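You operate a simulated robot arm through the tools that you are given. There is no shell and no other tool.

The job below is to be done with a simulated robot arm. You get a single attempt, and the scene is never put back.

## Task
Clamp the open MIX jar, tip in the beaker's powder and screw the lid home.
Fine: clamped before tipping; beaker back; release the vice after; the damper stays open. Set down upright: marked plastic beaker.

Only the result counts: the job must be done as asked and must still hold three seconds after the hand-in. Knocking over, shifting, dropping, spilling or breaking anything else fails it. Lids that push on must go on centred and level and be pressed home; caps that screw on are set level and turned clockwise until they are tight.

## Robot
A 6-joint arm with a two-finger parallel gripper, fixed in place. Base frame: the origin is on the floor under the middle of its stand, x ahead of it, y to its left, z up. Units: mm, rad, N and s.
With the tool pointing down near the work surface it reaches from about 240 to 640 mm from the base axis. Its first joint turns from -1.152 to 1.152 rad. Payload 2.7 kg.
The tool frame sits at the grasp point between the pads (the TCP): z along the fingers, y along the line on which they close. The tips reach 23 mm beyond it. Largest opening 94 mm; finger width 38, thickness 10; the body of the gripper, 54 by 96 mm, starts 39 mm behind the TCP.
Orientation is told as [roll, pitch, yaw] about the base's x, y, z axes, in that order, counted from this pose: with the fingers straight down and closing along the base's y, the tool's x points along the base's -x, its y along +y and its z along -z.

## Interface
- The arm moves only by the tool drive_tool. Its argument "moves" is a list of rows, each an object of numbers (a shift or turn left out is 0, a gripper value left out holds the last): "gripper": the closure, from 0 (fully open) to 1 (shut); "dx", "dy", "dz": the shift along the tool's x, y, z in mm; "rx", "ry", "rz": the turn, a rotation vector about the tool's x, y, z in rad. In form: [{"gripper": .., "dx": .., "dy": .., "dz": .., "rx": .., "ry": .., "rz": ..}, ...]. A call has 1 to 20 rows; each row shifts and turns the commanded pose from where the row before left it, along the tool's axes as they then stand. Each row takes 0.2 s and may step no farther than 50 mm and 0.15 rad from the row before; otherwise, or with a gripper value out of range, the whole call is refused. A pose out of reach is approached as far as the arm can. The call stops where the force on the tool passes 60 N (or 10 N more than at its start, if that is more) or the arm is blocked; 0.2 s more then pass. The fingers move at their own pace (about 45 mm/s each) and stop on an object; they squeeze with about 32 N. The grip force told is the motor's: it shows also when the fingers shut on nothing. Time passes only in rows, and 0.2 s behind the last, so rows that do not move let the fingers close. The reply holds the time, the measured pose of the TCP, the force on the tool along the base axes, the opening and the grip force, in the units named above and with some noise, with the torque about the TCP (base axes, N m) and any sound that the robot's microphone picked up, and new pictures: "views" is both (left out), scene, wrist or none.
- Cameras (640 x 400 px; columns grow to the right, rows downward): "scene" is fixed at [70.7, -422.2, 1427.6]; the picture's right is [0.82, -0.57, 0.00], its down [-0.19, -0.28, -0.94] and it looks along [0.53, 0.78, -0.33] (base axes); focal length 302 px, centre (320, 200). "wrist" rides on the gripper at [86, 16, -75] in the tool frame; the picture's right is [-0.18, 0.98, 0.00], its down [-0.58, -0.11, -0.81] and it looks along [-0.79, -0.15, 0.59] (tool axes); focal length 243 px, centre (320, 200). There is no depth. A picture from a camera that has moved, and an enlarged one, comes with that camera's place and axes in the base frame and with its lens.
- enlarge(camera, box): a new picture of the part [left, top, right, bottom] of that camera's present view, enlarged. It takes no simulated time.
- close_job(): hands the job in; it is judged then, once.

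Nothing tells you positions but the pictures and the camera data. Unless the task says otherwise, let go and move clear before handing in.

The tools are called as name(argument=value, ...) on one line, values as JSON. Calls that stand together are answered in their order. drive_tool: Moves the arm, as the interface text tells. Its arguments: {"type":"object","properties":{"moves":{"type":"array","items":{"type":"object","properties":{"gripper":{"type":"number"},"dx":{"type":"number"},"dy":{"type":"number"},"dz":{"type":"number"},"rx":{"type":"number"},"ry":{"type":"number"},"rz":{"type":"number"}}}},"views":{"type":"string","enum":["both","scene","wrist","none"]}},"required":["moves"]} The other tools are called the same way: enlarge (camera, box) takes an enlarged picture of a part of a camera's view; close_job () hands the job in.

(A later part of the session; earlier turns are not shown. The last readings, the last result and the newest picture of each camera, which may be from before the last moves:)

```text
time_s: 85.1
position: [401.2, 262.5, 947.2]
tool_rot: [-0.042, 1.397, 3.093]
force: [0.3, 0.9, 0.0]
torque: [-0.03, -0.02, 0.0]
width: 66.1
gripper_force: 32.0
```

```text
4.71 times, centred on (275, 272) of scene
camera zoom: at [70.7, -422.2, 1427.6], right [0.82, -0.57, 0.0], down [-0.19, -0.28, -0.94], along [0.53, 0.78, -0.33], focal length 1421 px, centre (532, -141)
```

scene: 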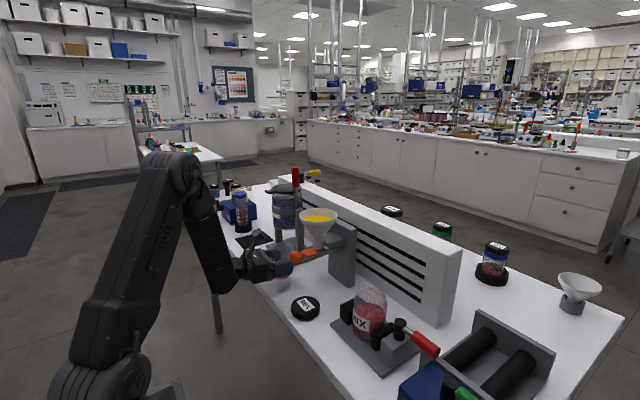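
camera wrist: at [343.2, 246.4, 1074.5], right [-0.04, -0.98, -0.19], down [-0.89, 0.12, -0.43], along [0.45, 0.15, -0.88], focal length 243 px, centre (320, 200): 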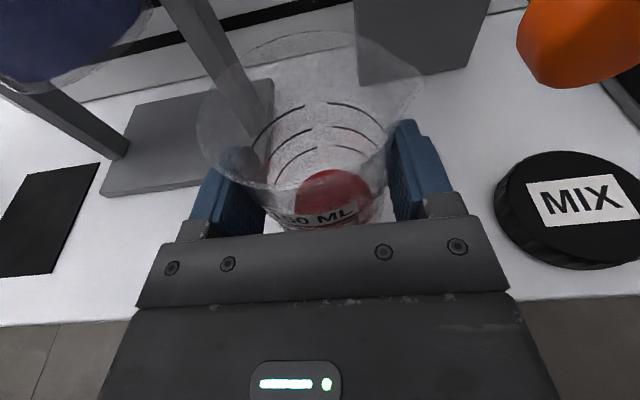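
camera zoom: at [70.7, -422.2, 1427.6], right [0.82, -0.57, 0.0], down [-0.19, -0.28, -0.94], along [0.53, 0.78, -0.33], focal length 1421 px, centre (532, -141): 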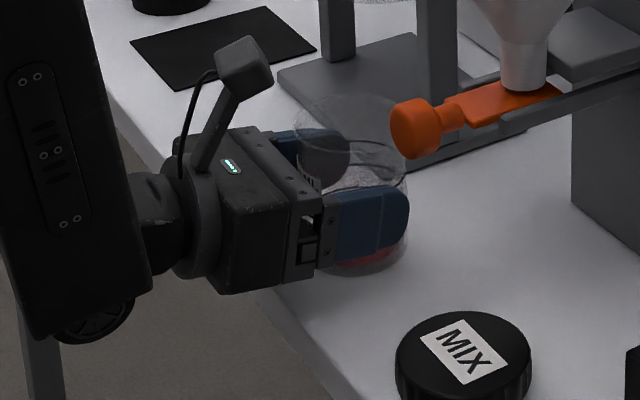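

There's no contact force yet, so I'll ease down in half-millimetre steps.

drive_tool(moves=[{"dx": -0.6, "dz": 0.1}, {}, {}], views="none")

drive_tool(moves=[{"dx": -0.6, "dz": 0.1}, {}, {}], views="none")

```text
time_s: 85.9
position: [401.2, 261.9, 947.6]
tool_rot: [-0.044, 1.398, 3.094]
force: [-0.5, 0.5, -1.0]
torque: [-0.04, -0.02, 0.0]
width: 66.0
gripper_force: 32.5
```

```text
time_s: 86.7
position: [400.7, 262.4, 947.3]
tool_rot: [-0.043, 1.398, 3.094]
force: [0.1, -0.1, -0.6]
torque: [0.03, -0.02, 0.02]
width: 66.1
gripper_force: 32.0
```

Still no contact force, so I'll continue down in small steps.

drive_tool(moves=[{"dx": -0.6, "dz": 0.1}, {}, {}], views="none")

drive_tool(moves=[{"dx": -0.6, "dz": 0.1}, {}, {}], views="none")

enlarge(camera="scene", box=[250, 245, 310, 300])

```text
time_s: 87.5
position: [401.6, 262.5, 946.3]
tool_rot: [-0.044, 1.398, 3.093]
force: [-0.4, -0.7, 0.0]
torque: [0.01, 0.02, 0.0]
width: 66.1
gripper_force: 32.0
```

```text
time_s: 88.3
position: [401.1, 262.8, 948.0]
tool_rot: [-0.045, 1.399, 3.094]
force: [-0.1, -0.1, -0.1]
torque: [-0.04, 0.01, -0.03]
width: 66.0
gripper_force: 32.4
```

```text
7.27 times, centred on (280, 272) of scene
camera zoom: at [70.6, -422.2, 1427.6], right [0.82, -0.57, 0.0], down [-0.19, -0.28, -0.94], along [0.53, 0.78, -0.33], focal length 2196 px, centre (611, -327)
```

zoom: 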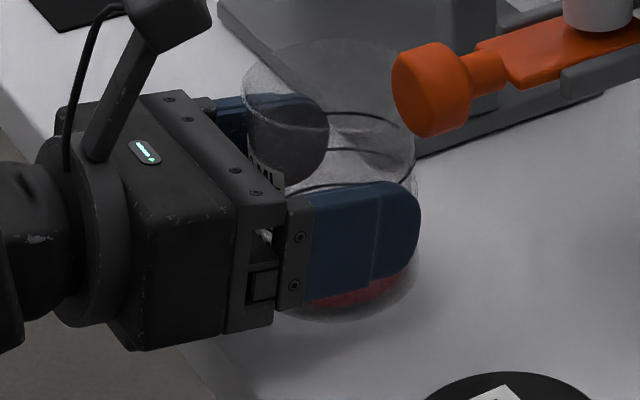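

Picture measurements put the base at its original height. I'll press down one more small step to confirm contact by force.

drive_tool(moves=[{"dx": -1.2, "dz": 0.2}, {}, {}], views="none")

drive_tool(moves=[{"dx": -1.2, "dz": 0.2}, {}, {}], views="none")

enlarge(camera="scene", box=[250, 245, 310, 300])

```text
time_s: 89.1
position: [401.1, 262.5, 945.5]
tool_rot: [-0.05, 1.401, 3.085]
force: [-1.5, -1.7, 12.6]
torque: [-0.39, 0.21, -0.05]
width: 65.9
gripper_force: 32.0
```

```text
time_s: 89.9
position: [402.6, 263.7, 945.3]
tool_rot: [-0.059, 1.405, 3.076]
force: [1.1, 0.8, 22.2]
torque: [-0.43, 0.23, 0.05]
width: 66.2
gripper_force: 31.5
```

```text
7.27 times, centred on (280, 272) of scene
camera zoom: at [70.4, -422.4, 1427.5], right [0.82, -0.57, 0.0], down [-0.19, -0.28, -0.94], along [0.53, 0.78, -0.33], focal length 2196 px, centre (611, -327)
```

zoom: 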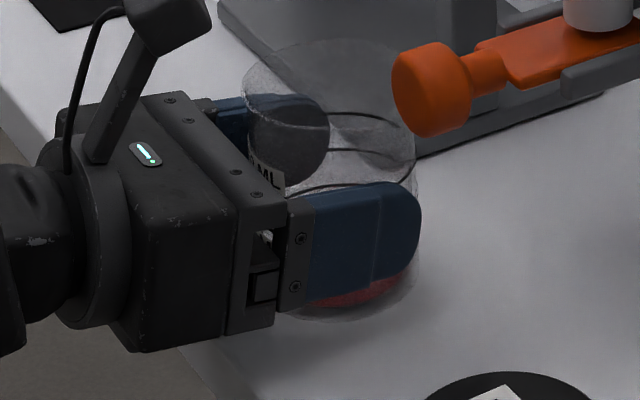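

The table is confirmed with 22 N upward. I'll relax to a light touch, then open the fingers gently.

drive_tool(moves=[{"dx": 1.2, "dz": -0.2}, {"dx": 0.7, "dz": -0.1}, {}, {}], views="none")

drive_tool(moves=[{"gripper": 0.27}, {"gripper": 0.25}, {"gripper": 0.2}, {"gripper": 0.1}, {"gripper": 0}, {}, {}, {}], views="both")

enlarge(camera="scene", box=[250, 245, 310, 300])

```text
time_s: 90.9
position: [402.1, 262.5, 944.9]
tool_rot: [-0.041, 1.398, 3.096]
force: [1.5, 3.6, 10.9]
torque: [-0.18, -0.09, 0.02]
width: 65.9
gripper_force: 32.2
```

```text
time_s: 92.7
position: [401.4, 262.7, 945.4]
tool_rot: [-0.044, 1.397, 3.092]
force: [-0.1, -0.8, -0.2]
torque: [-0.02, 0.03, -0.04]
width: 94.2
gripper_force: 0.1
camera wrist: at [343.0, 247.0, 1044.2], right [-0.04, -0.98, -0.19], down [-0.89, 0.12, -0.43], along [0.45, 0.15, -0.88], focal length 243 px, centre (320, 200)
```

scene: 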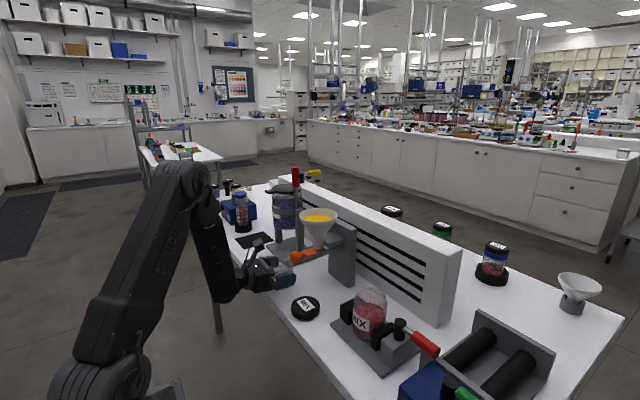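
wrist: 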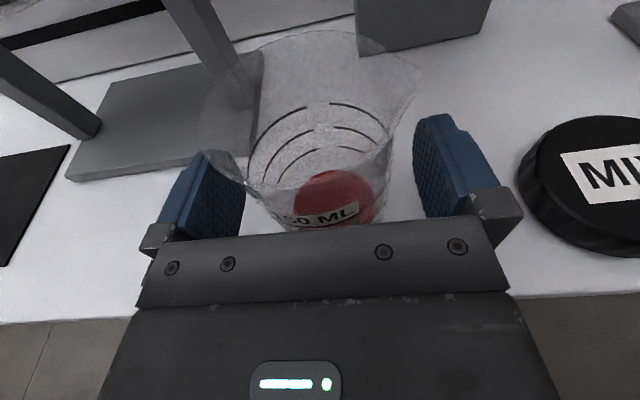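

```text
7.27 times, centred on (280, 272) of scene
camera zoom: at [70.7, -422.2, 1427.6], right [0.82, -0.57, 0.0], down [-0.19, -0.28, -0.94], along [0.53, 0.78, -0.33], focal length 2196 px, centre (611, -327)
```

zoom: 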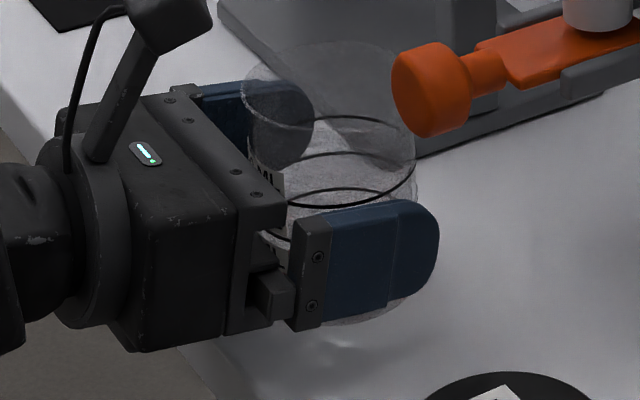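

The beaker stands free and upright where it began. I'll back the open gripper straight away along -x.

drive_tool(moves=[{"dx": -3.5, "dz": -19.7}, {"dx": -5.2, "dz": -29.5}, {"dx": -5.2, "dz": -29.5}, {}], views="both")

enlarge(camera="scene", box=[250, 235, 320, 300])

enlarge(camera="wrist", box=[220, 0, 420, 180])

```text
time_s: 93.7
position: [322.3, 261.4, 946.3]
tool_rot: [-0.044, 1.396, 3.093]
force: [0.4, -0.4, 0.0]
torque: [-0.02, 0.02, 0.02]
width: 94.0
gripper_force: 0.1
camera wrist: at [262.9, 247.0, 1044.4], right [-0.04, -0.98, -0.19], down [-0.89, 0.12, -0.43], along [0.45, 0.15, -0.88], focal length 243 px, centre (320, 200)
```

scene: 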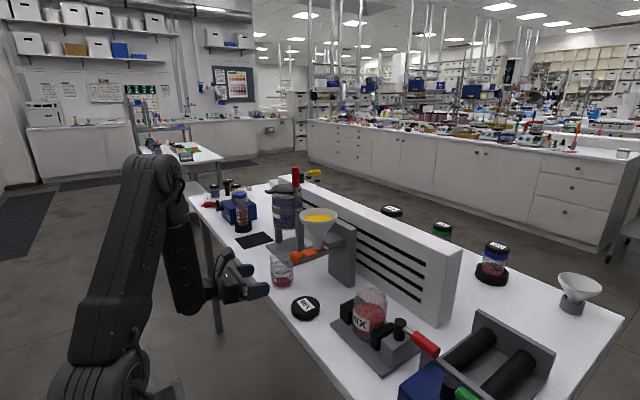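
wrist: 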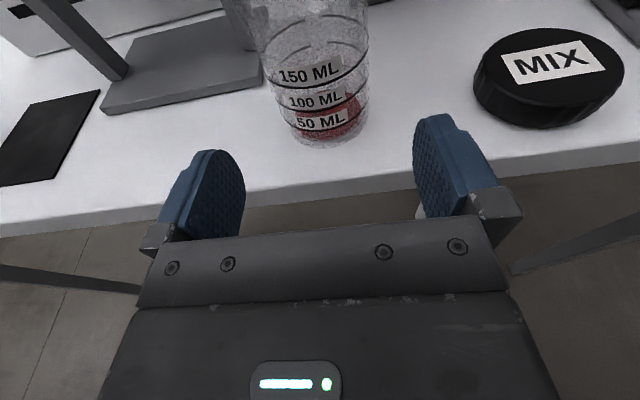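

```text
6.15 times, centred on (285, 268) of scene
camera zoom: at [70.7, -422.2, 1427.6], right [0.82, -0.57, 0.0], down [-0.19, -0.28, -0.94], along [0.53, 0.78, -0.33], focal length 1858 px, centre (535, -215)
```

zoom: 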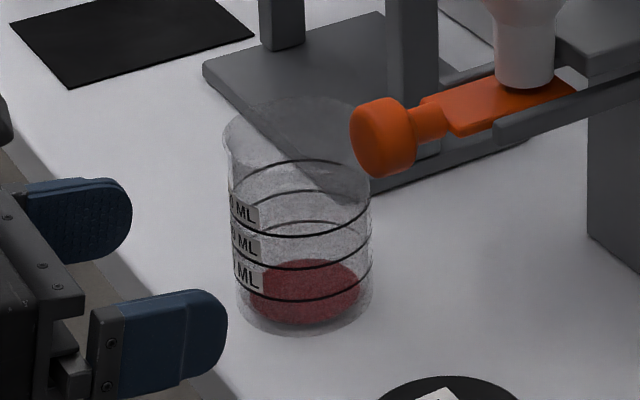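

```text
2.22 times, centred on (320, 90) of wrist
camera zoom: at [262.9, 247.0, 1044.4], right [-0.04, -0.98, -0.19], down [-0.89, 0.12, -0.43], along [0.45, 0.15, -0.88], focal length 539 px, centre (320, 444)
```

zoom: 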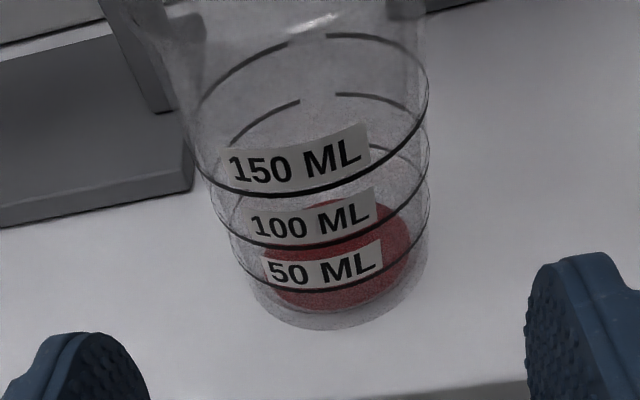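

The beaker is standing in place. I'll look very closely at what's left in it to judge whether it is only a film.

enlarge(camera="scene", box=[265, 265, 301, 295])

enlarge(camera="wrist", box=[280, 60, 390, 150])

```text
13.33 times, centred on (283, 280) of scene
camera zoom: at [70.7, -422.2, 1427.6], right [0.82, -0.57, 0.0], down [-0.19, -0.28, -0.94], along [0.53, 0.78, -0.33], focal length 4025 px, centre (813, -867)
```

zoom: 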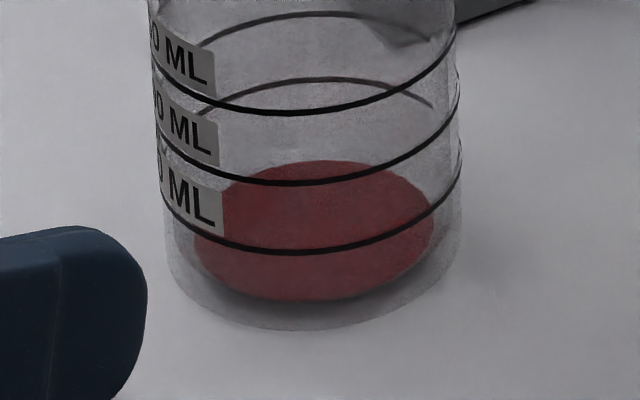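

```text
4.44 times, centred on (335, 105) of wrist
camera zoom: at [262.9, 247.0, 1044.4], right [-0.04, -0.98, -0.19], down [-0.89, 0.12, -0.43], along [0.45, 0.15, -0.88], focal length 1078 px, centre (253, 622)
```

zoom: 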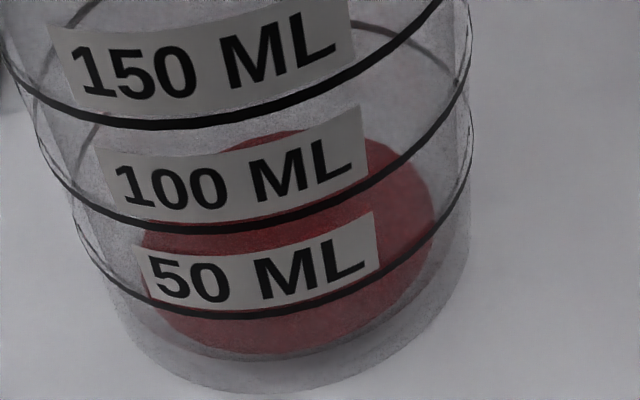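

What remains is a flat film under 1 mm thick, so the powder transfer is done. Next comes the lid: I'll retreat upward the way I came and pitch the tool back to vertical.

drive_tool(moves=[{"dx": 48.5, "dy": -1, "dz": -0.5}, {"dx": 48.5, "dy": -1, "dz": -0.5}, {"dx": 48.5, "dy": -1, "dz": -0.5}, {"dx": 48.5, "dy": -1, "dz": -0.5}, {"dx": 48.5, "dy": -1, "dz": -0.5}, {"ry": -0.14}, {"ry": -0.14}, {"ry": -0.14}, {"ry": -0.14}, {"ry": -0.14}, {"ry": -0.14}, {"ry": -0.14}, {"ry": -0.14}, {"ry": -0.14}, {"ry": -0.136}, {}], views="both")

```text
time_s: 97.1
position: [359.8, 266.0, 1184.0]
tool_rot: [-0.008, 0.002, 3.136]
force: [-0.5, -0.8, -0.6]
torque: [0.05, 0.02, -0.04]
width: 93.9
gripper_force: 0.0
camera wrist: at [447.2, 249.6, 1259.9], right [-0.19, -0.98, -0.01], down [-0.58, 0.11, 0.81], along [-0.79, 0.16, -0.59], focal length 243 px, centre (320, 200)
```

scene: 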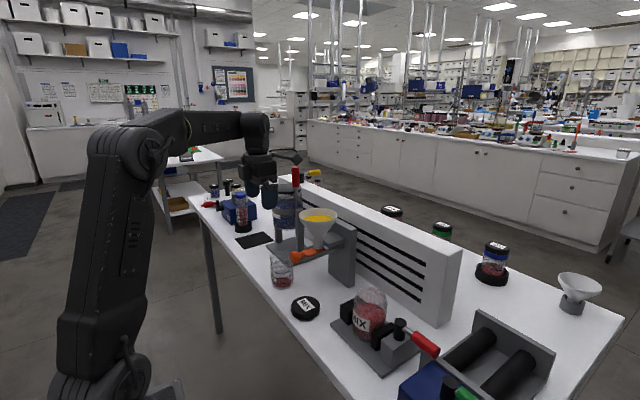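
wrist: 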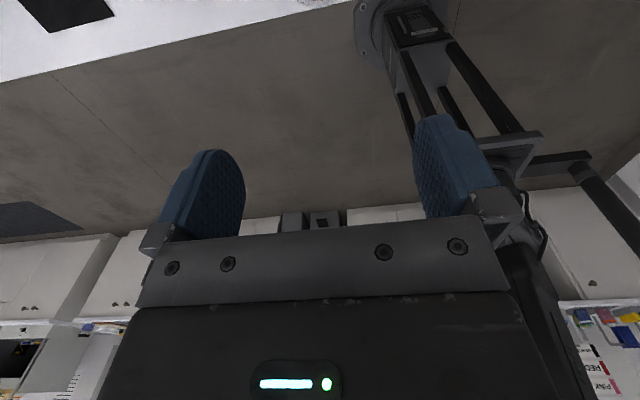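

The tool is vertical again. I'll turn to yaw 90°, so the fingers close along x and stay clear of the orange knob, then move above the lid at a safe height.

drive_tool(moves=[{"rz": 0.1428}, {"rz": 0.1428}, {"rz": 0.1428}, {"rz": 0.1428}, {"rz": 0.1428}, {"rz": 0.1428}, {"rz": 0.1428}, {"rz": 0.1428}, {"rz": 0.1428}, {"rz": 0.1428}, {"rz": 0.1375}, {"dx": 45, "dy": -10}, {"dx": 45, "dy": -10}, {"dx": 45, "dy": -10}, {"dx": 45, "dy": -10}, {"dz": 40}, {"dz": 40}, {}], views="both")

enlarge(camera="wrist", box=[200, 0, 520, 200])

```text
time_s: 100.9
position: [401.9, 87.9, 1101.8]
tool_rot: [-0.004, -0.006, 1.571]
force: [0.6, -0.1, -0.9]
torque: [-0.04, 0.0, 0.01]
width: 93.6
gripper_force: 0.0
camera wrist: at [384.3, 1.2, 1176.9], right [-0.98, 0.18, 0.0], down [0.11, 0.58, 0.81], along [0.15, 0.8, -0.58], focal length 243 px, centre (320, 200)
```

scene: 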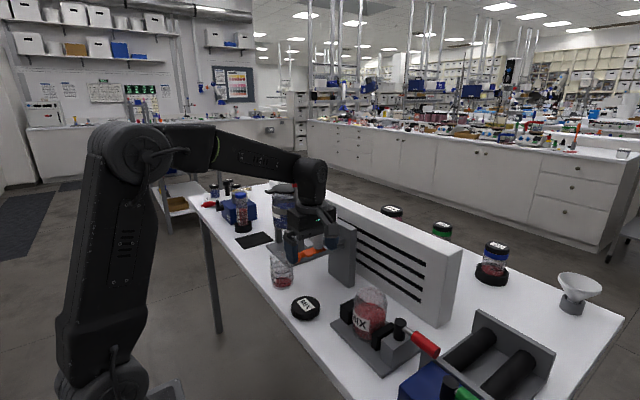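
wrist: 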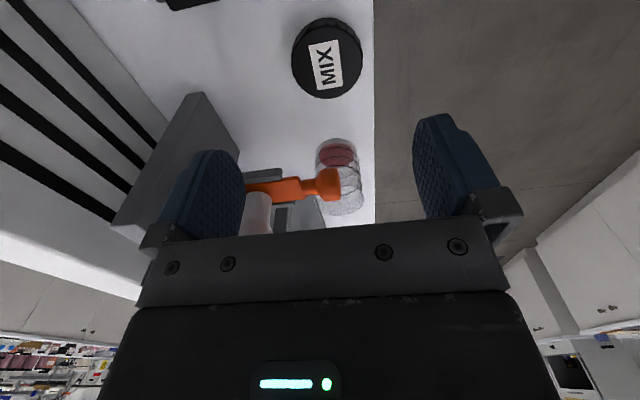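

```text
2.00 times, centred on (360, 100) of wrist
camera zoom: at [384.3, 1.2, 1176.9], right [-0.98, 0.18, 0.0], down [0.11, 0.58, 0.81], along [0.15, 0.8, -0.58], focal length 485 px, centre (240, 400)
```

zoom: 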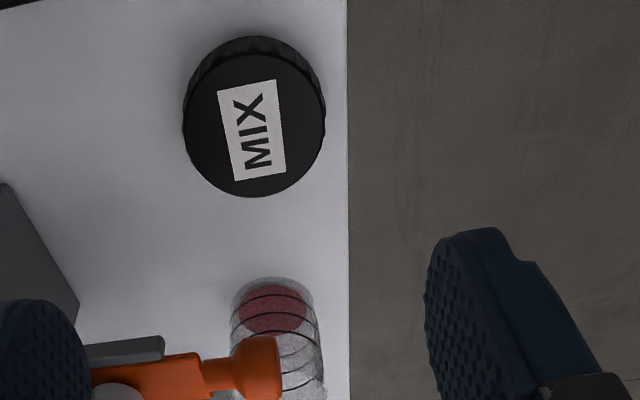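

From several views the lid is centred at about (399, 122) with a radius of about 37 mm, and the orange knob lies beyond y≈165. I'll position over the lid, biased slightly to -y, and descend partway.

drive_tool(moves=[{"dx": -30, "dy": 2.9}, {"dz": 45}, {"dz": 45}, {"dz": 40}, {}], views="both")

enlarge(camera="scene", box=[250, 190, 390, 330])

enlarge(camera="wrist", box=[160, 40, 480, 240])

```text
time_s: 102.1
position: [398.3, 115.9, 973.2]
tool_rot: [-0.003, -0.008, 1.567]
force: [-2.1, -11.9, 5.6]
torque: [0.91, -0.21, -0.1]
width: 94.1
gripper_force: 0.0
camera wrist: at [381.4, 30.7, 1048.0], right [-0.98, 0.19, 0.0], down [0.11, 0.58, 0.81], along [0.15, 0.8, -0.59], focal length 243 px, centre (320, 200)
```

scene: 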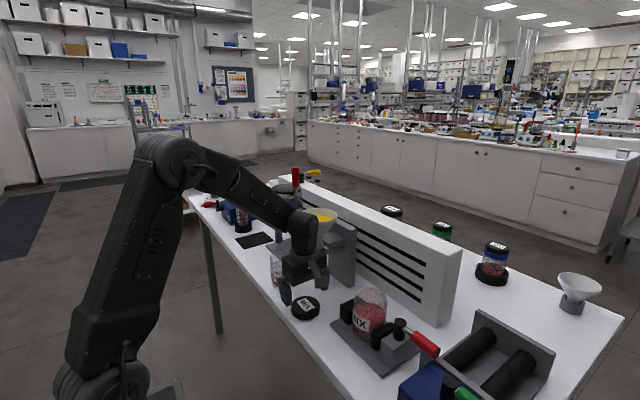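
wrist: 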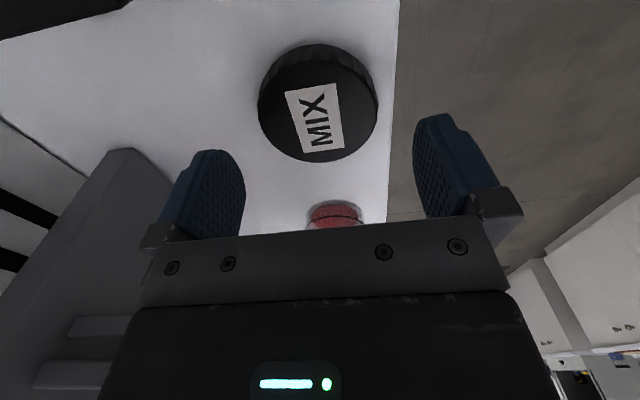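

```text
2.86 times, centred on (320, 260) of scene
camera zoom: at [70.5, -422.6, 1427.5], right [0.82, -0.57, 0.0], down [-0.19, -0.28, -0.94], along [0.53, 0.78, -0.33], focal length 862 px, centre (320, 29)
```

zoom: 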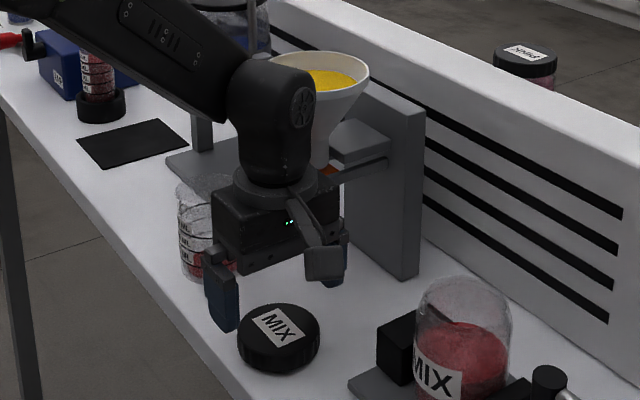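

```text
2.00 times, centred on (320, 140) of wrist
camera zoom: at [381.4, 30.7, 1048.0], right [-0.98, 0.19, 0.0], down [0.11, 0.58, 0.81], along [0.15, 0.8, -0.59], focal length 485 px, centre (320, 320)
```

zoom: 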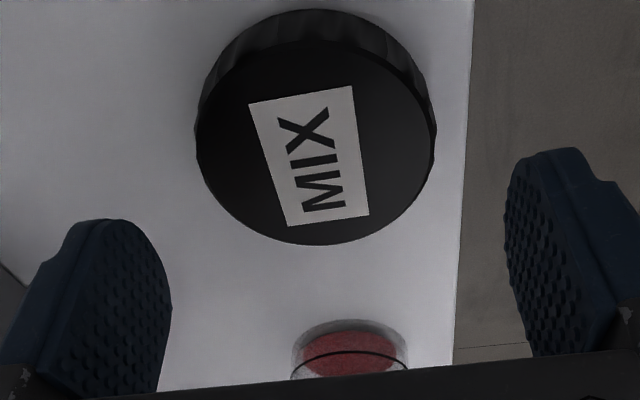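

The tool is feeling about 12 N toward -y, so something is touching on the +y side. I'll back off 10 mm in -y right away and then look.

drive_tool(moves=[{"dx": 5}, {"dx": 5}, {}], views="wrist")

enlarge(camera="scene", box=[280, 190, 360, 280])

```text
time_s: 102.9
position: [397.9, 107.6, 972.9]
tool_rot: [-0.003, -0.006, 1.57]
force: [0.1, -0.3, -0.2]
torque: [-0.03, -0.03, -0.02]
width: 93.9
gripper_force: 0.0
camera wrist: at [381.7, 21.4, 1047.9], right [-0.98, 0.18, 0.0], down [0.11, 0.58, 0.81], along [0.15, 0.8, -0.59], focal length 243 px, centre (320, 200)
```

wrist: 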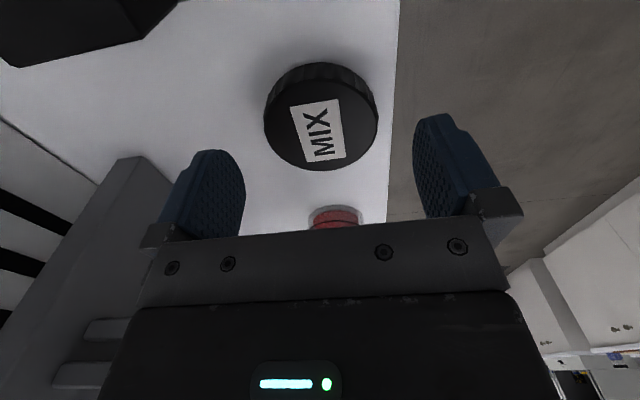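

```text
4.44 times, centred on (320, 235) of scene
camera zoom: at [70.7, -422.2, 1427.6], right [0.82, -0.57, 0.0], down [-0.19, -0.28, -0.94], along [0.53, 0.78, -0.33], focal length 1342 px, centre (320, 44)
```

zoom: 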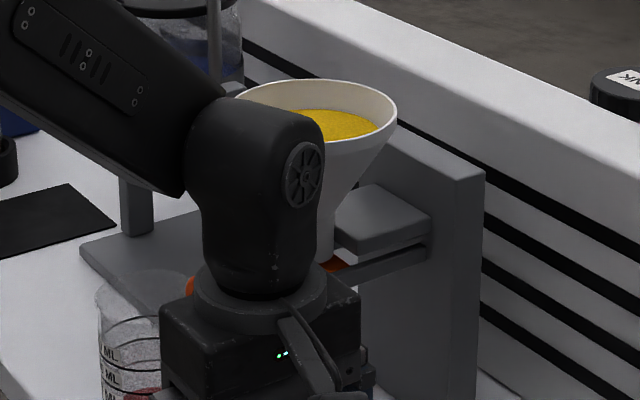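

The contact torque points to the orange knob touching the gripper's +y face at about y 141, z 1040, and backing off cleared it. I'll lean the tool about 12° so the gripper body tilts away from the knob while the fingers still close along x, then descend.

drive_tool(moves=[{"ry": -0.105}, {"ry": -0.105}, {"dx": -2.1, "dy": -0.5, "dz": 26}, {}], views="both")

enlarge(camera="scene", box=[270, 220, 360, 325])

enlarge(camera="scene", box=[285, 190, 365, 270])

```text
time_s: 103.9
position: [398.9, 114.7, 948.1]
tool_rot: [-0.001, -0.217, 1.571]
force: [-0.1, 0.6, 0.1]
torque: [0.02, -0.02, 0.0]
width: 93.9
gripper_force: 0.0
camera wrist: at [382.8, 15.7, 1003.0], right [-0.98, 0.18, 0.04], down [0.11, 0.39, 0.91], along [0.15, 0.9, -0.41], focal length 243 px, centre (320, 200)
```

scene: 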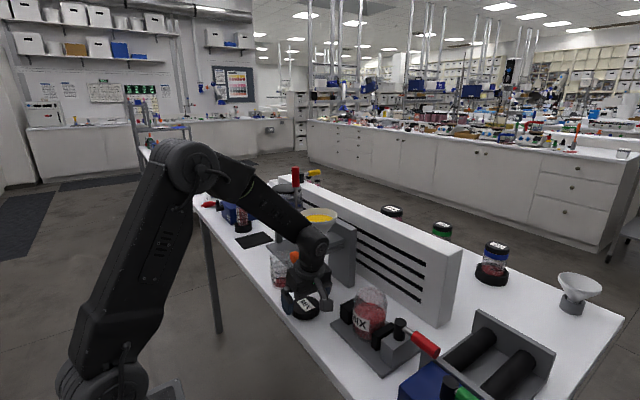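
wrist: 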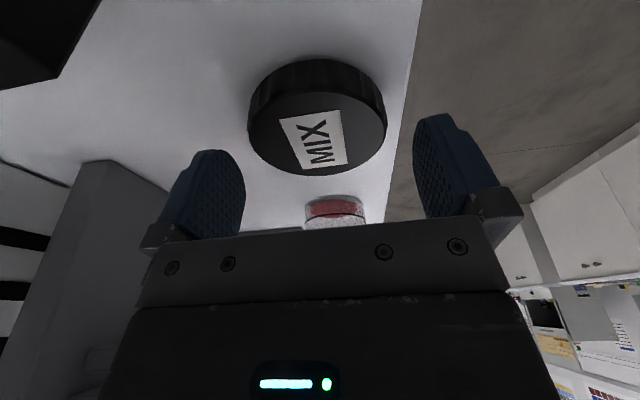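

```text
3.81 times, centred on (315, 272) of scene
camera zoom: at [70.7, -422.2, 1427.6], right [0.82, -0.57, 0.0], down [-0.19, -0.28, -0.94], along [0.53, 0.78, -0.33], focal length 1150 px, centre (339, -76)
```

zoom: 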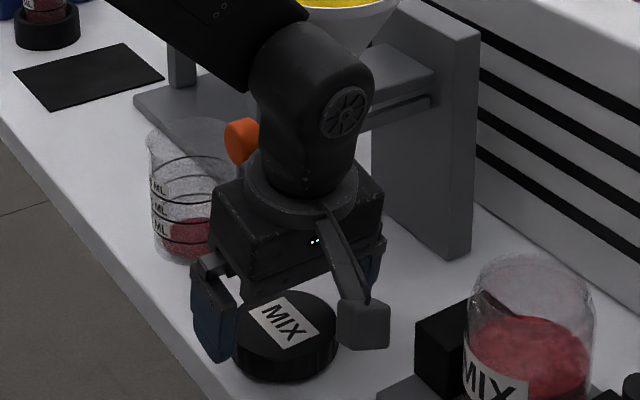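

```text
5.00 times, centred on (325, 230) of scene
camera zoom: at [70.7, -422.2, 1427.6], right [0.82, -0.57, 0.0], down [-0.19, -0.28, -0.94], along [0.53, 0.78, -0.33], focal length 1509 px, centre (295, 50)
```

zoom: 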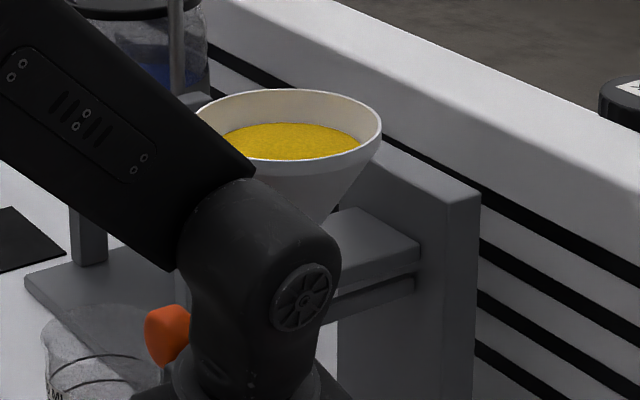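

No contact now, and the knob is clear of the gripper. I'll go down the last 20 mm around the lid.

drive_tool(moves=[{"dx": 2.1, "dz": 9.8}, {"dx": 2.1, "dz": 9.8}, {}], views="both")

enlarge(camera="scene", box=[270, 220, 360, 325])

enlarge(camera="wrist", box=[160, 60, 480, 240])

```text
time_s: 104.7
position: [398.5, 115.0, 928.6]
tool_rot: [-0.003, -0.218, 1.569]
force: [0.5, -0.5, -0.1]
torque: [0.01, 0.0, 0.0]
width: 93.9
gripper_force: 0.1
camera wrist: at [382.6, 16.1, 983.4], right [-0.98, 0.18, 0.04], down [0.11, 0.39, 0.91], along [0.15, 0.9, -0.41], focal length 243 px, centre (320, 200)
```

scene: 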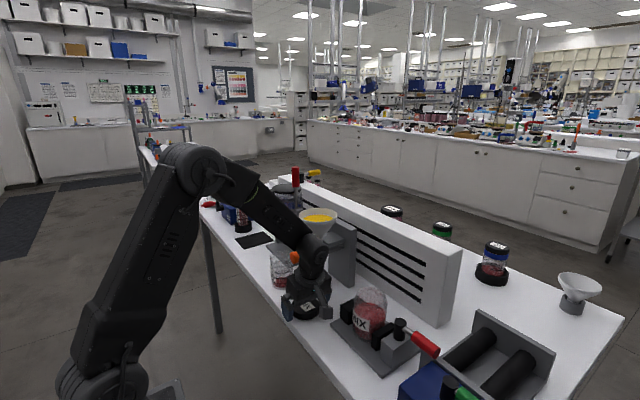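
wrist: 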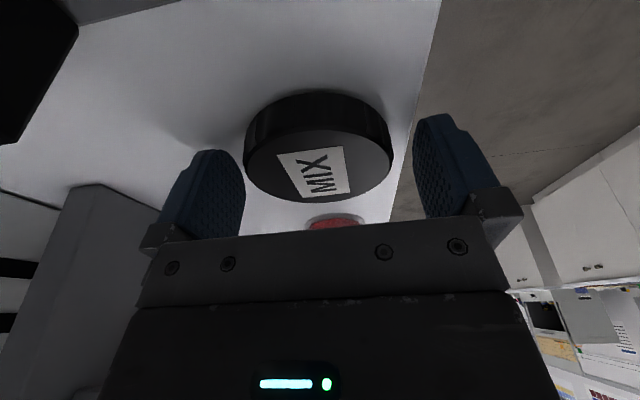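

```text
3.81 times, centred on (315, 272) of scene
camera zoom: at [70.7, -422.2, 1427.6], right [0.82, -0.57, 0.0], down [-0.19, -0.28, -0.94], along [0.53, 0.78, -0.33], focal length 1150 px, centre (339, -76)
```

zoom: 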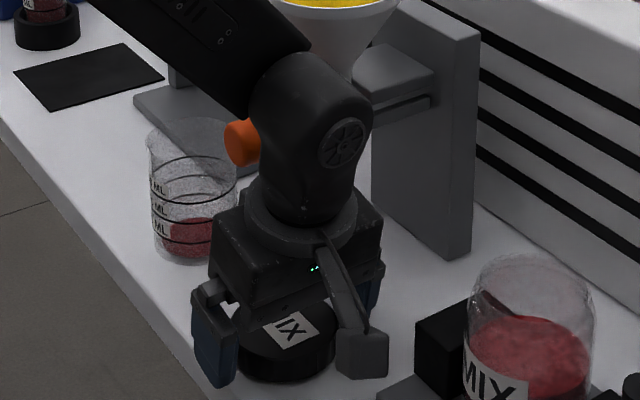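

```text
2.00 times, centred on (320, 150) of wrist
camera zoom: at [382.6, 16.1, 983.4], right [-0.98, 0.18, 0.04], down [0.11, 0.39, 0.91], along [0.15, 0.9, -0.41], focal length 485 px, centre (320, 300)
```

zoom: 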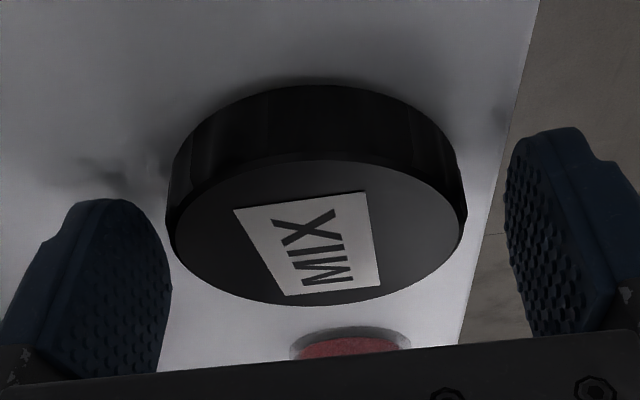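

The lid lies between the open fingers. I'll lower 3 mm more so the pads cover most of its side, and close.

drive_tool(moves=[{"dx": 0.6, "dz": 2.9}, {"gripper": 0.15}, {"gripper": 0.18}, {"gripper": 0.22}, {"gripper": 1}, {}, {}, {}], views="both")

enlarge(camera="wrist", box=[160, 60, 480, 240])

```text
time_s: 106.5
position: [397.7, 115.1, 925.9]
tool_rot: [0.0, -0.218, 1.573]
force: [-17.5, -0.2, 35.3]
torque: [-0.32, 1.28, -0.23]
width: 71.3
gripper_force: 32.0
camera wrist: at [381.8, 16.2, 981.5], right [-0.98, 0.18, 0.04], down [0.11, 0.39, 0.91], along [0.15, 0.9, -0.41], focal length 243 px, centre (320, 200)
```

scene: 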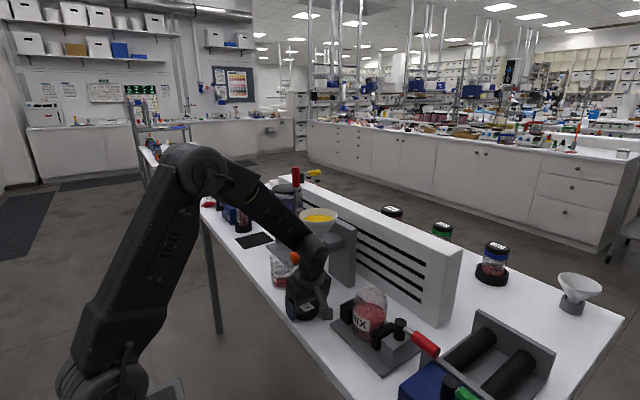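
wrist: 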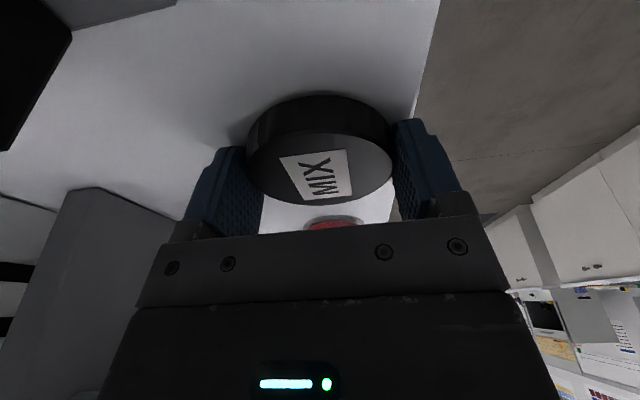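

```text
2.00 times, centred on (320, 150) of wrist
camera zoom: at [381.8, 16.2, 981.5], right [-0.98, 0.18, 0.04], down [0.11, 0.39, 0.91], along [0.15, 0.9, -0.41], focal length 485 px, centre (320, 300)
```

zoom: 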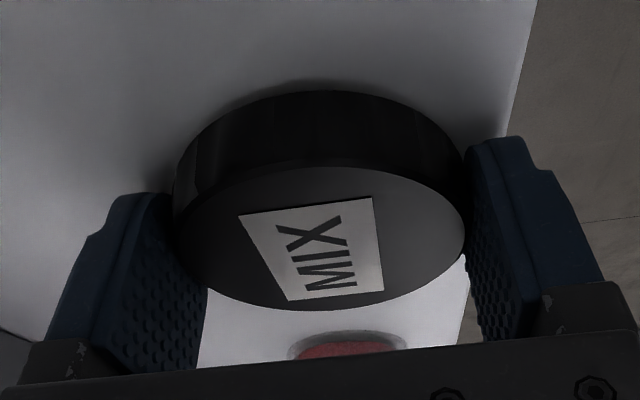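

The lid is gripped at 71.3 mm. The 35 N upward shows the fingertips touched the table, so table z≈903. I'll lift straight up a little and check the grip.

drive_tool(moves=[{"dx": -0.5, "dz": -2.4}, {"dx": -1.1, "dz": -4.9}, {"dx": -2.2, "dz": -9.8}, {}], views="both")

enlarge(camera="scene", box=[270, 220, 360, 325])

```text
time_s: 107.5
position: [399.0, 116.1, 941.9]
tool_rot: [-0.004, -0.219, 1.571]
force: [0.0, -0.1, 0.3]
torque: [-0.01, 0.03, -0.03]
width: 71.1
gripper_force: 31.9
camera wrist: at [382.7, 16.3, 997.7], right [-0.98, 0.18, 0.04], down [0.11, 0.39, 0.91], along [0.15, 0.9, -0.41], focal length 243 px, centre (320, 200)
```

scene: 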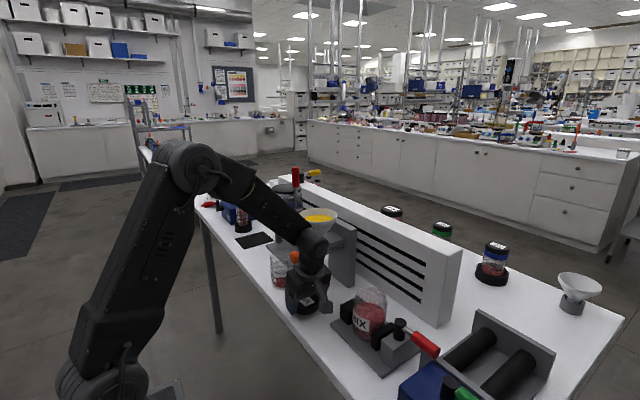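
wrist: 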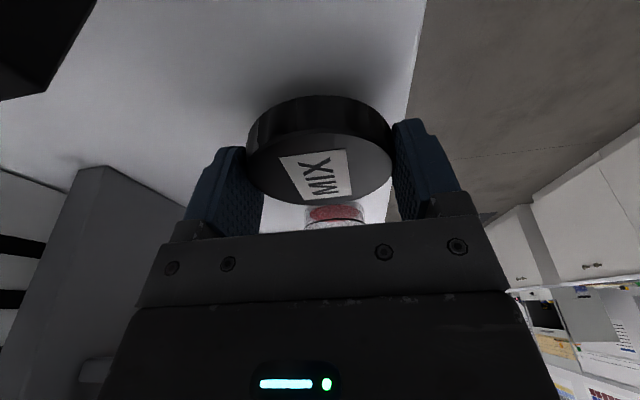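

```text
3.81 times, centred on (315, 272) of scene
camera zoom: at [70.7, -422.2, 1427.6], right [0.82, -0.57, 0.0], down [-0.19, -0.28, -0.94], along [0.53, 0.78, -0.33], focal length 1150 px, centre (339, -76)
```

zoom: 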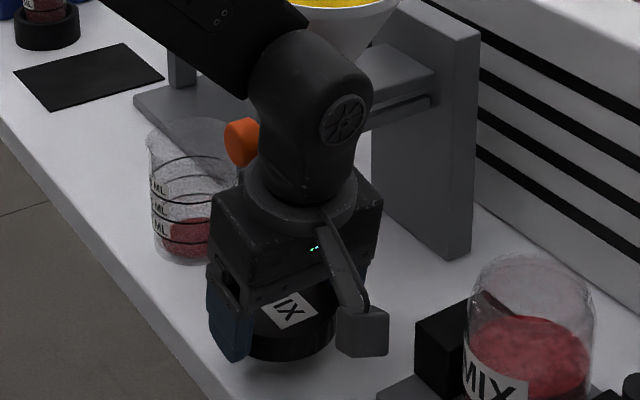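

The lid is held. Before mounting it I want both lid and jar centres known to a millimetre, so I'll set the lid down in a clear spot just in front to re-grip it centred. I'll lower it there slowly and feel for the table.

drive_tool(moves=[{"dx": 28.5, "dy": 7, "dz": -14.5}, {"dx": 2.4, "dz": 10.5}, {"dx": 2.2, "dz": 10}, {}], views="wrist")

enlarge(camera="scene", box=[270, 230, 360, 335])

```text
time_s: 108.5
position: [391.6, 83.7, 930.4]
tool_rot: [-0.005, -0.218, 1.571]
force: [0.5, 0.1, -1.1]
torque: [0.01, 0.0, 0.02]
width: 71.1
gripper_force: 32.3
camera wrist: at [375.9, -14.7, 985.0], right [-0.98, 0.18, 0.04], down [0.11, 0.39, 0.91], along [0.15, 0.9, -0.41], focal length 243 px, centre (320, 200)
```

wrist: 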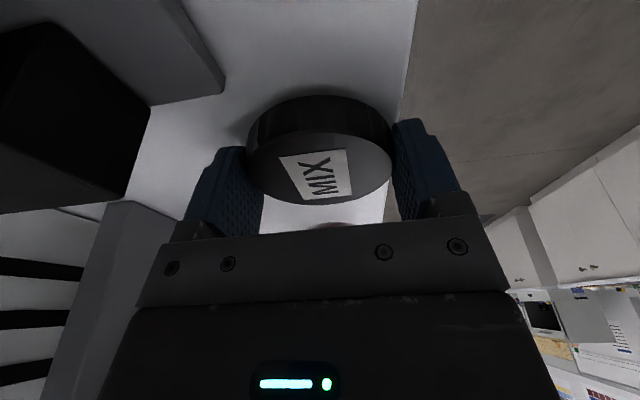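

```text
3.81 times, centred on (315, 282) of scene
camera zoom: at [70.7, -422.2, 1427.6], right [0.82, -0.57, 0.0], down [-0.19, -0.28, -0.94], along [0.53, 0.78, -0.33], focal length 1150 px, centre (339, -114)
```

zoom: 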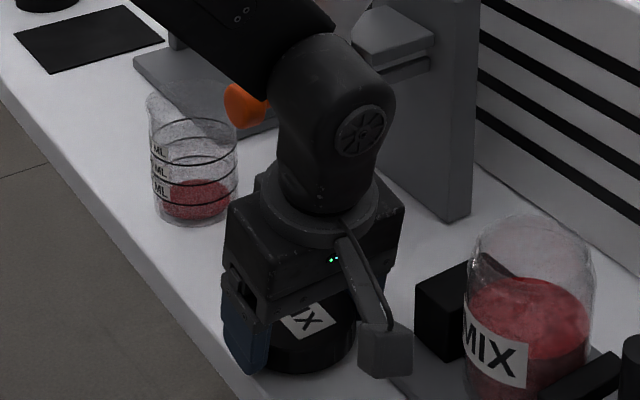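

The spot is clear. I'll ease the lid down to the table.

drive_tool(moves=[{"dx": 0.4, "dz": 1.9}, {"dx": 0.2, "dz": 1}, {}], views="none")

drive_tool(moves=[{"dx": 0.2, "dz": 1}, {}, {}], views="none")

```text
time_s: 109.3
position: [392.1, 84.4, 927.0]
tool_rot: [-0.003, -0.218, 1.569]
force: [-0.1, 0.1, -0.4]
torque: [-0.01, 0.0, 0.0]
width: 71.2
gripper_force: 32.5
```

```text
time_s: 110.1
position: [392.0, 83.8, 926.3]
tool_rot: [-0.004, -0.218, 1.572]
force: [-2.5, 1.0, 12.5]
torque: [0.01, 0.26, -0.01]
width: 71.2
gripper_force: 31.5
```

It touched down at 12 N. I'll release, rise, and level the tool.

drive_tool(moves=[{"dx": -0.2, "dz": -0.8}, {"gripper": 0.2}, {"gripper": 0.1}, {"gripper": 0}, {}, {}, {"dx": -6.5, "dz": -29.3}, {"ry": 0.109}, {"ry": 0.109}, {}], views="both")

enlarge(camera="wrist", box=[160, 20, 480, 240])

```text
time_s: 112.3
position: [391.3, 84.8, 956.9]
tool_rot: [-0.004, 0.003, 1.572]
force: [0.3, 0.1, 0.1]
torque: [0.01, 0.01, 0.0]
width: 93.8
gripper_force: 0.1
camera wrist: at [375.5, -0.7, 1032.8], right [-0.98, 0.18, 0.0], down [0.11, 0.58, 0.81], along [0.15, 0.79, -0.59], focal length 243 px, centre (320, 200)
```

scene: 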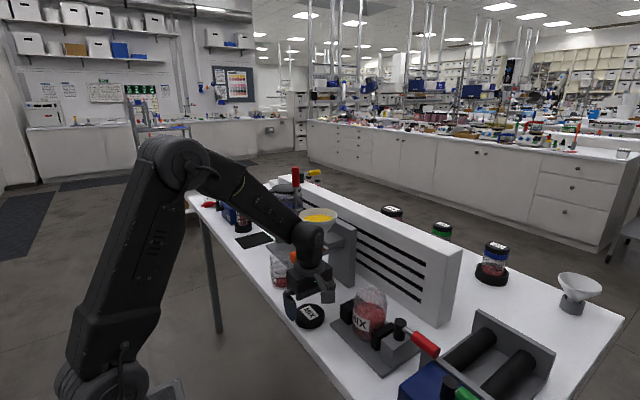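
wrist: 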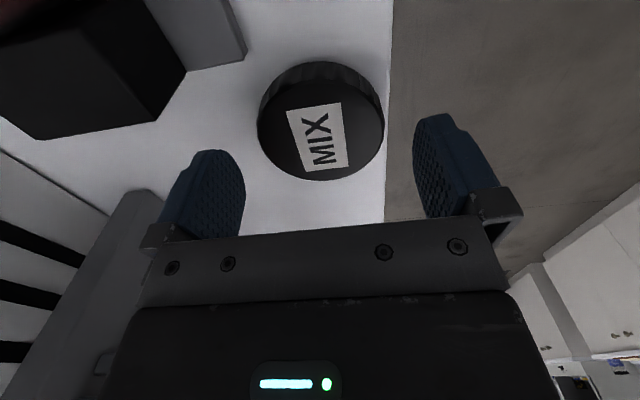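

```text
1.82 times, centred on (320, 130) of wrist
camera zoom: at [375.5, -0.7, 1032.8], right [-0.98, 0.18, 0.0], down [0.11, 0.58, 0.81], along [0.15, 0.79, -0.59], focal length 441 px, centre (320, 327)
```

zoom: 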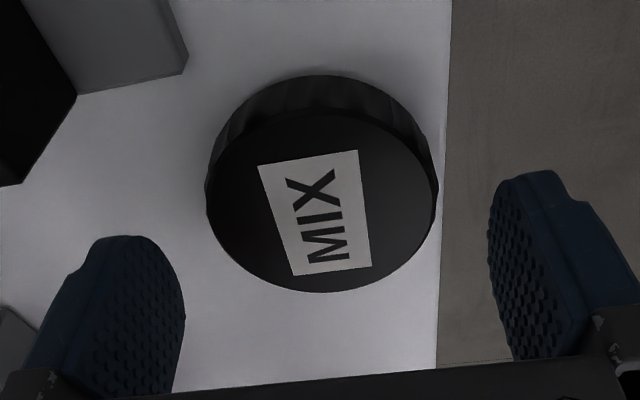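

The lid rests flat and the tool is level. I'll turn the gripper 90° over it to yaw π, lower, and squeeze, so the lid ends up centred on the tool in both directions.

drive_tool(moves=[{"rz": -0.143}, {"rz": -0.143}, {"rz": -0.143}, {"rz": -0.143}, {"rz": -0.143}, {"rz": -0.143}, {"rz": -0.143}, {"rz": -0.143}, {"rz": -0.143}, {"rz": -0.143}, {"rz": -0.14}, {"dz": 14}, {"dz": 12}, {}], views="both")

enlarge(camera="scene", box=[270, 230, 390, 345])

```text
time_s: 115.3
position: [392.4, 85.0, 931.0]
tool_rot: [-0.001, 0.004, 3.14]
force: [-0.1, -0.6, -0.5]
torque: [0.0, 0.02, 0.03]
width: 93.8
gripper_force: 0.0
camera wrist: at [478.4, 69.2, 1006.4], right [-0.19, -0.98, 0.0], down [-0.58, 0.11, 0.8], along [-0.79, 0.15, -0.59], focal length 243 px, centre (320, 200)
```

scene: 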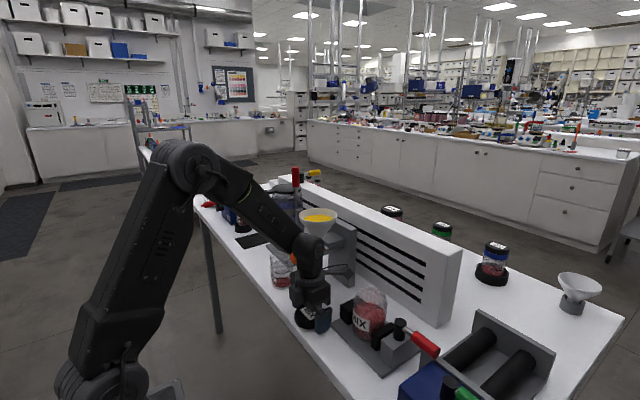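
wrist: 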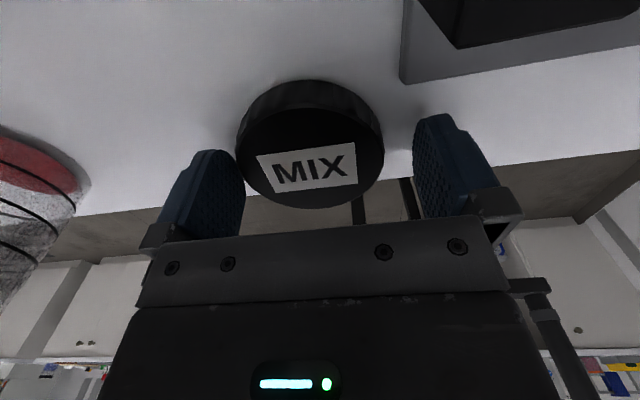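

```text
3.48 times, centred on (330, 288) of scene
camera zoom: at [70.7, -422.2, 1427.6], right [0.82, -0.57, 0.0], down [-0.19, -0.28, -0.94], along [0.53, 0.78, -0.33], focal length 1050 px, centre (285, -104)
```

zoom: 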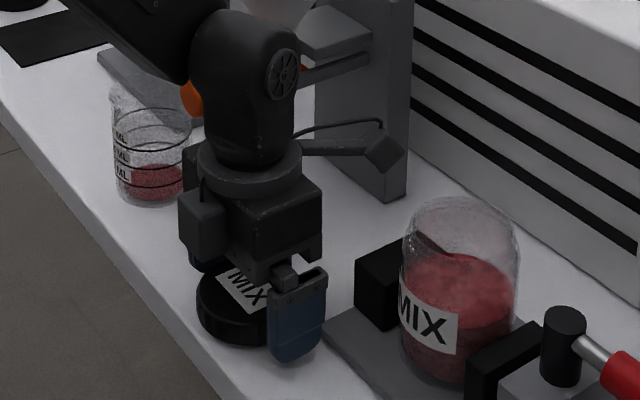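

The lid sits slightly toward the +y finger, as expected. I'll lower 2 mm and squeeze to centre it.

drive_tool(moves=[{"dz": 2}, {"gripper": 0.12}, {"gripper": 0.16}, {"gripper": 0.2}, {"gripper": 0.23}, {"gripper": 1}, {}, {}, {}], views="wrist")

```text
time_s: 117.3
position: [391.7, 83.5, 929.2]
tool_rot: [0.002, 0.003, 3.141]
force: [0.8, 0.5, -0.4]
torque: [-0.03, 0.01, 0.0]
width: 70.3
gripper_force: 32.0
camera wrist: at [478.7, 69.1, 1004.2], right [-0.19, -0.98, 0.0], down [-0.58, 0.11, 0.8], along [-0.79, 0.15, -0.59], focal length 243 px, centre (320, 200)
```

wrist: 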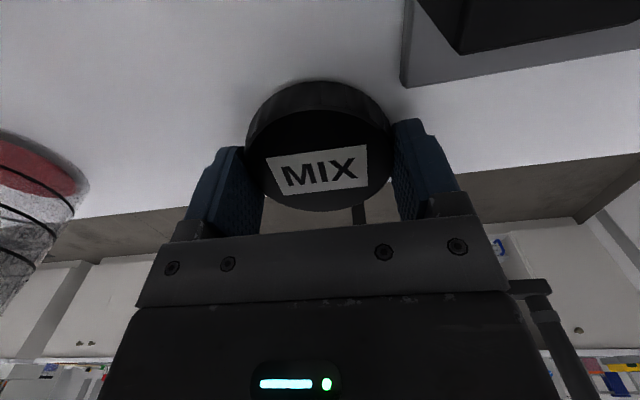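

The lid is now centred on the tool at about (392, 84.5). Next I'll leave it there and use the empty gripper to feel for the jar's exact centre.

drive_tool(moves=[{"gripper": 0.2}, {"gripper": 0.1}, {"gripper": 0}, {}, {}, {"dz": -40}, {"dz": -45}, {"dz": -46}, {"dx": 28.7, "dy": 37.3}, {"dx": 28.7, "dy": 37.3}, {"dx": 28.7, "dy": 37.3}, {}], views="both")

enlarge(camera="wrist", box=[160, 20, 480, 240])

```text
time_s: 119.9
position: [473.6, -2.2, 1058.5]
tool_rot: [0.015, 0.004, 3.122]
force: [-0.4, -0.6, 0.1]
torque: [-0.03, 0.02, 0.02]
width: 93.9
gripper_force: 0.2
out of reach, approached as far as the arm can: row 11
camera wrist: at [560.3, -16.9, 1134.3], right [-0.2, -0.98, 0.01], down [-0.58, 0.13, 0.8], along [-0.79, 0.16, -0.6], focal length 243 px, centre (320, 200)
```

scene: 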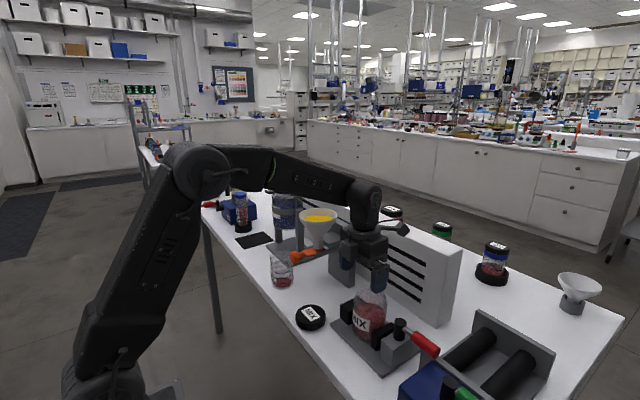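
wrist: 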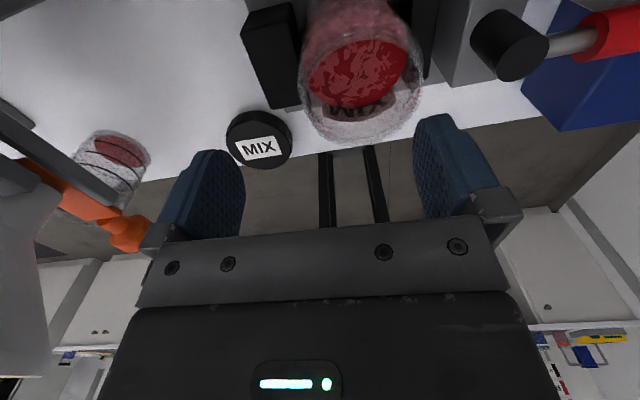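

```text
1.82 times, centred on (320, 130) of wrist
camera zoom: at [560.3, -16.9, 1134.3], right [-0.2, -0.98, 0.01], down [-0.58, 0.13, 0.8], along [-0.79, 0.16, -0.6], focal length 441 px, centre (320, 327)
```

zoom: 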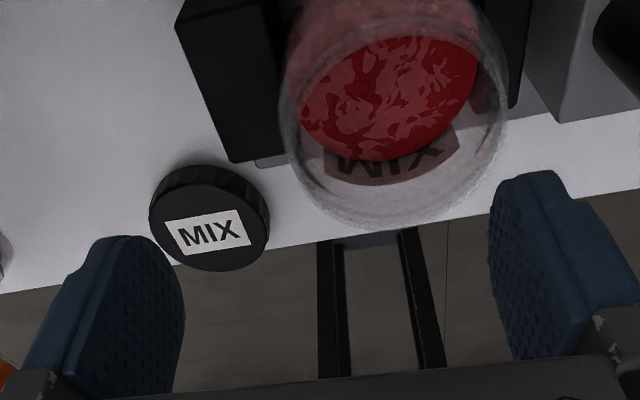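

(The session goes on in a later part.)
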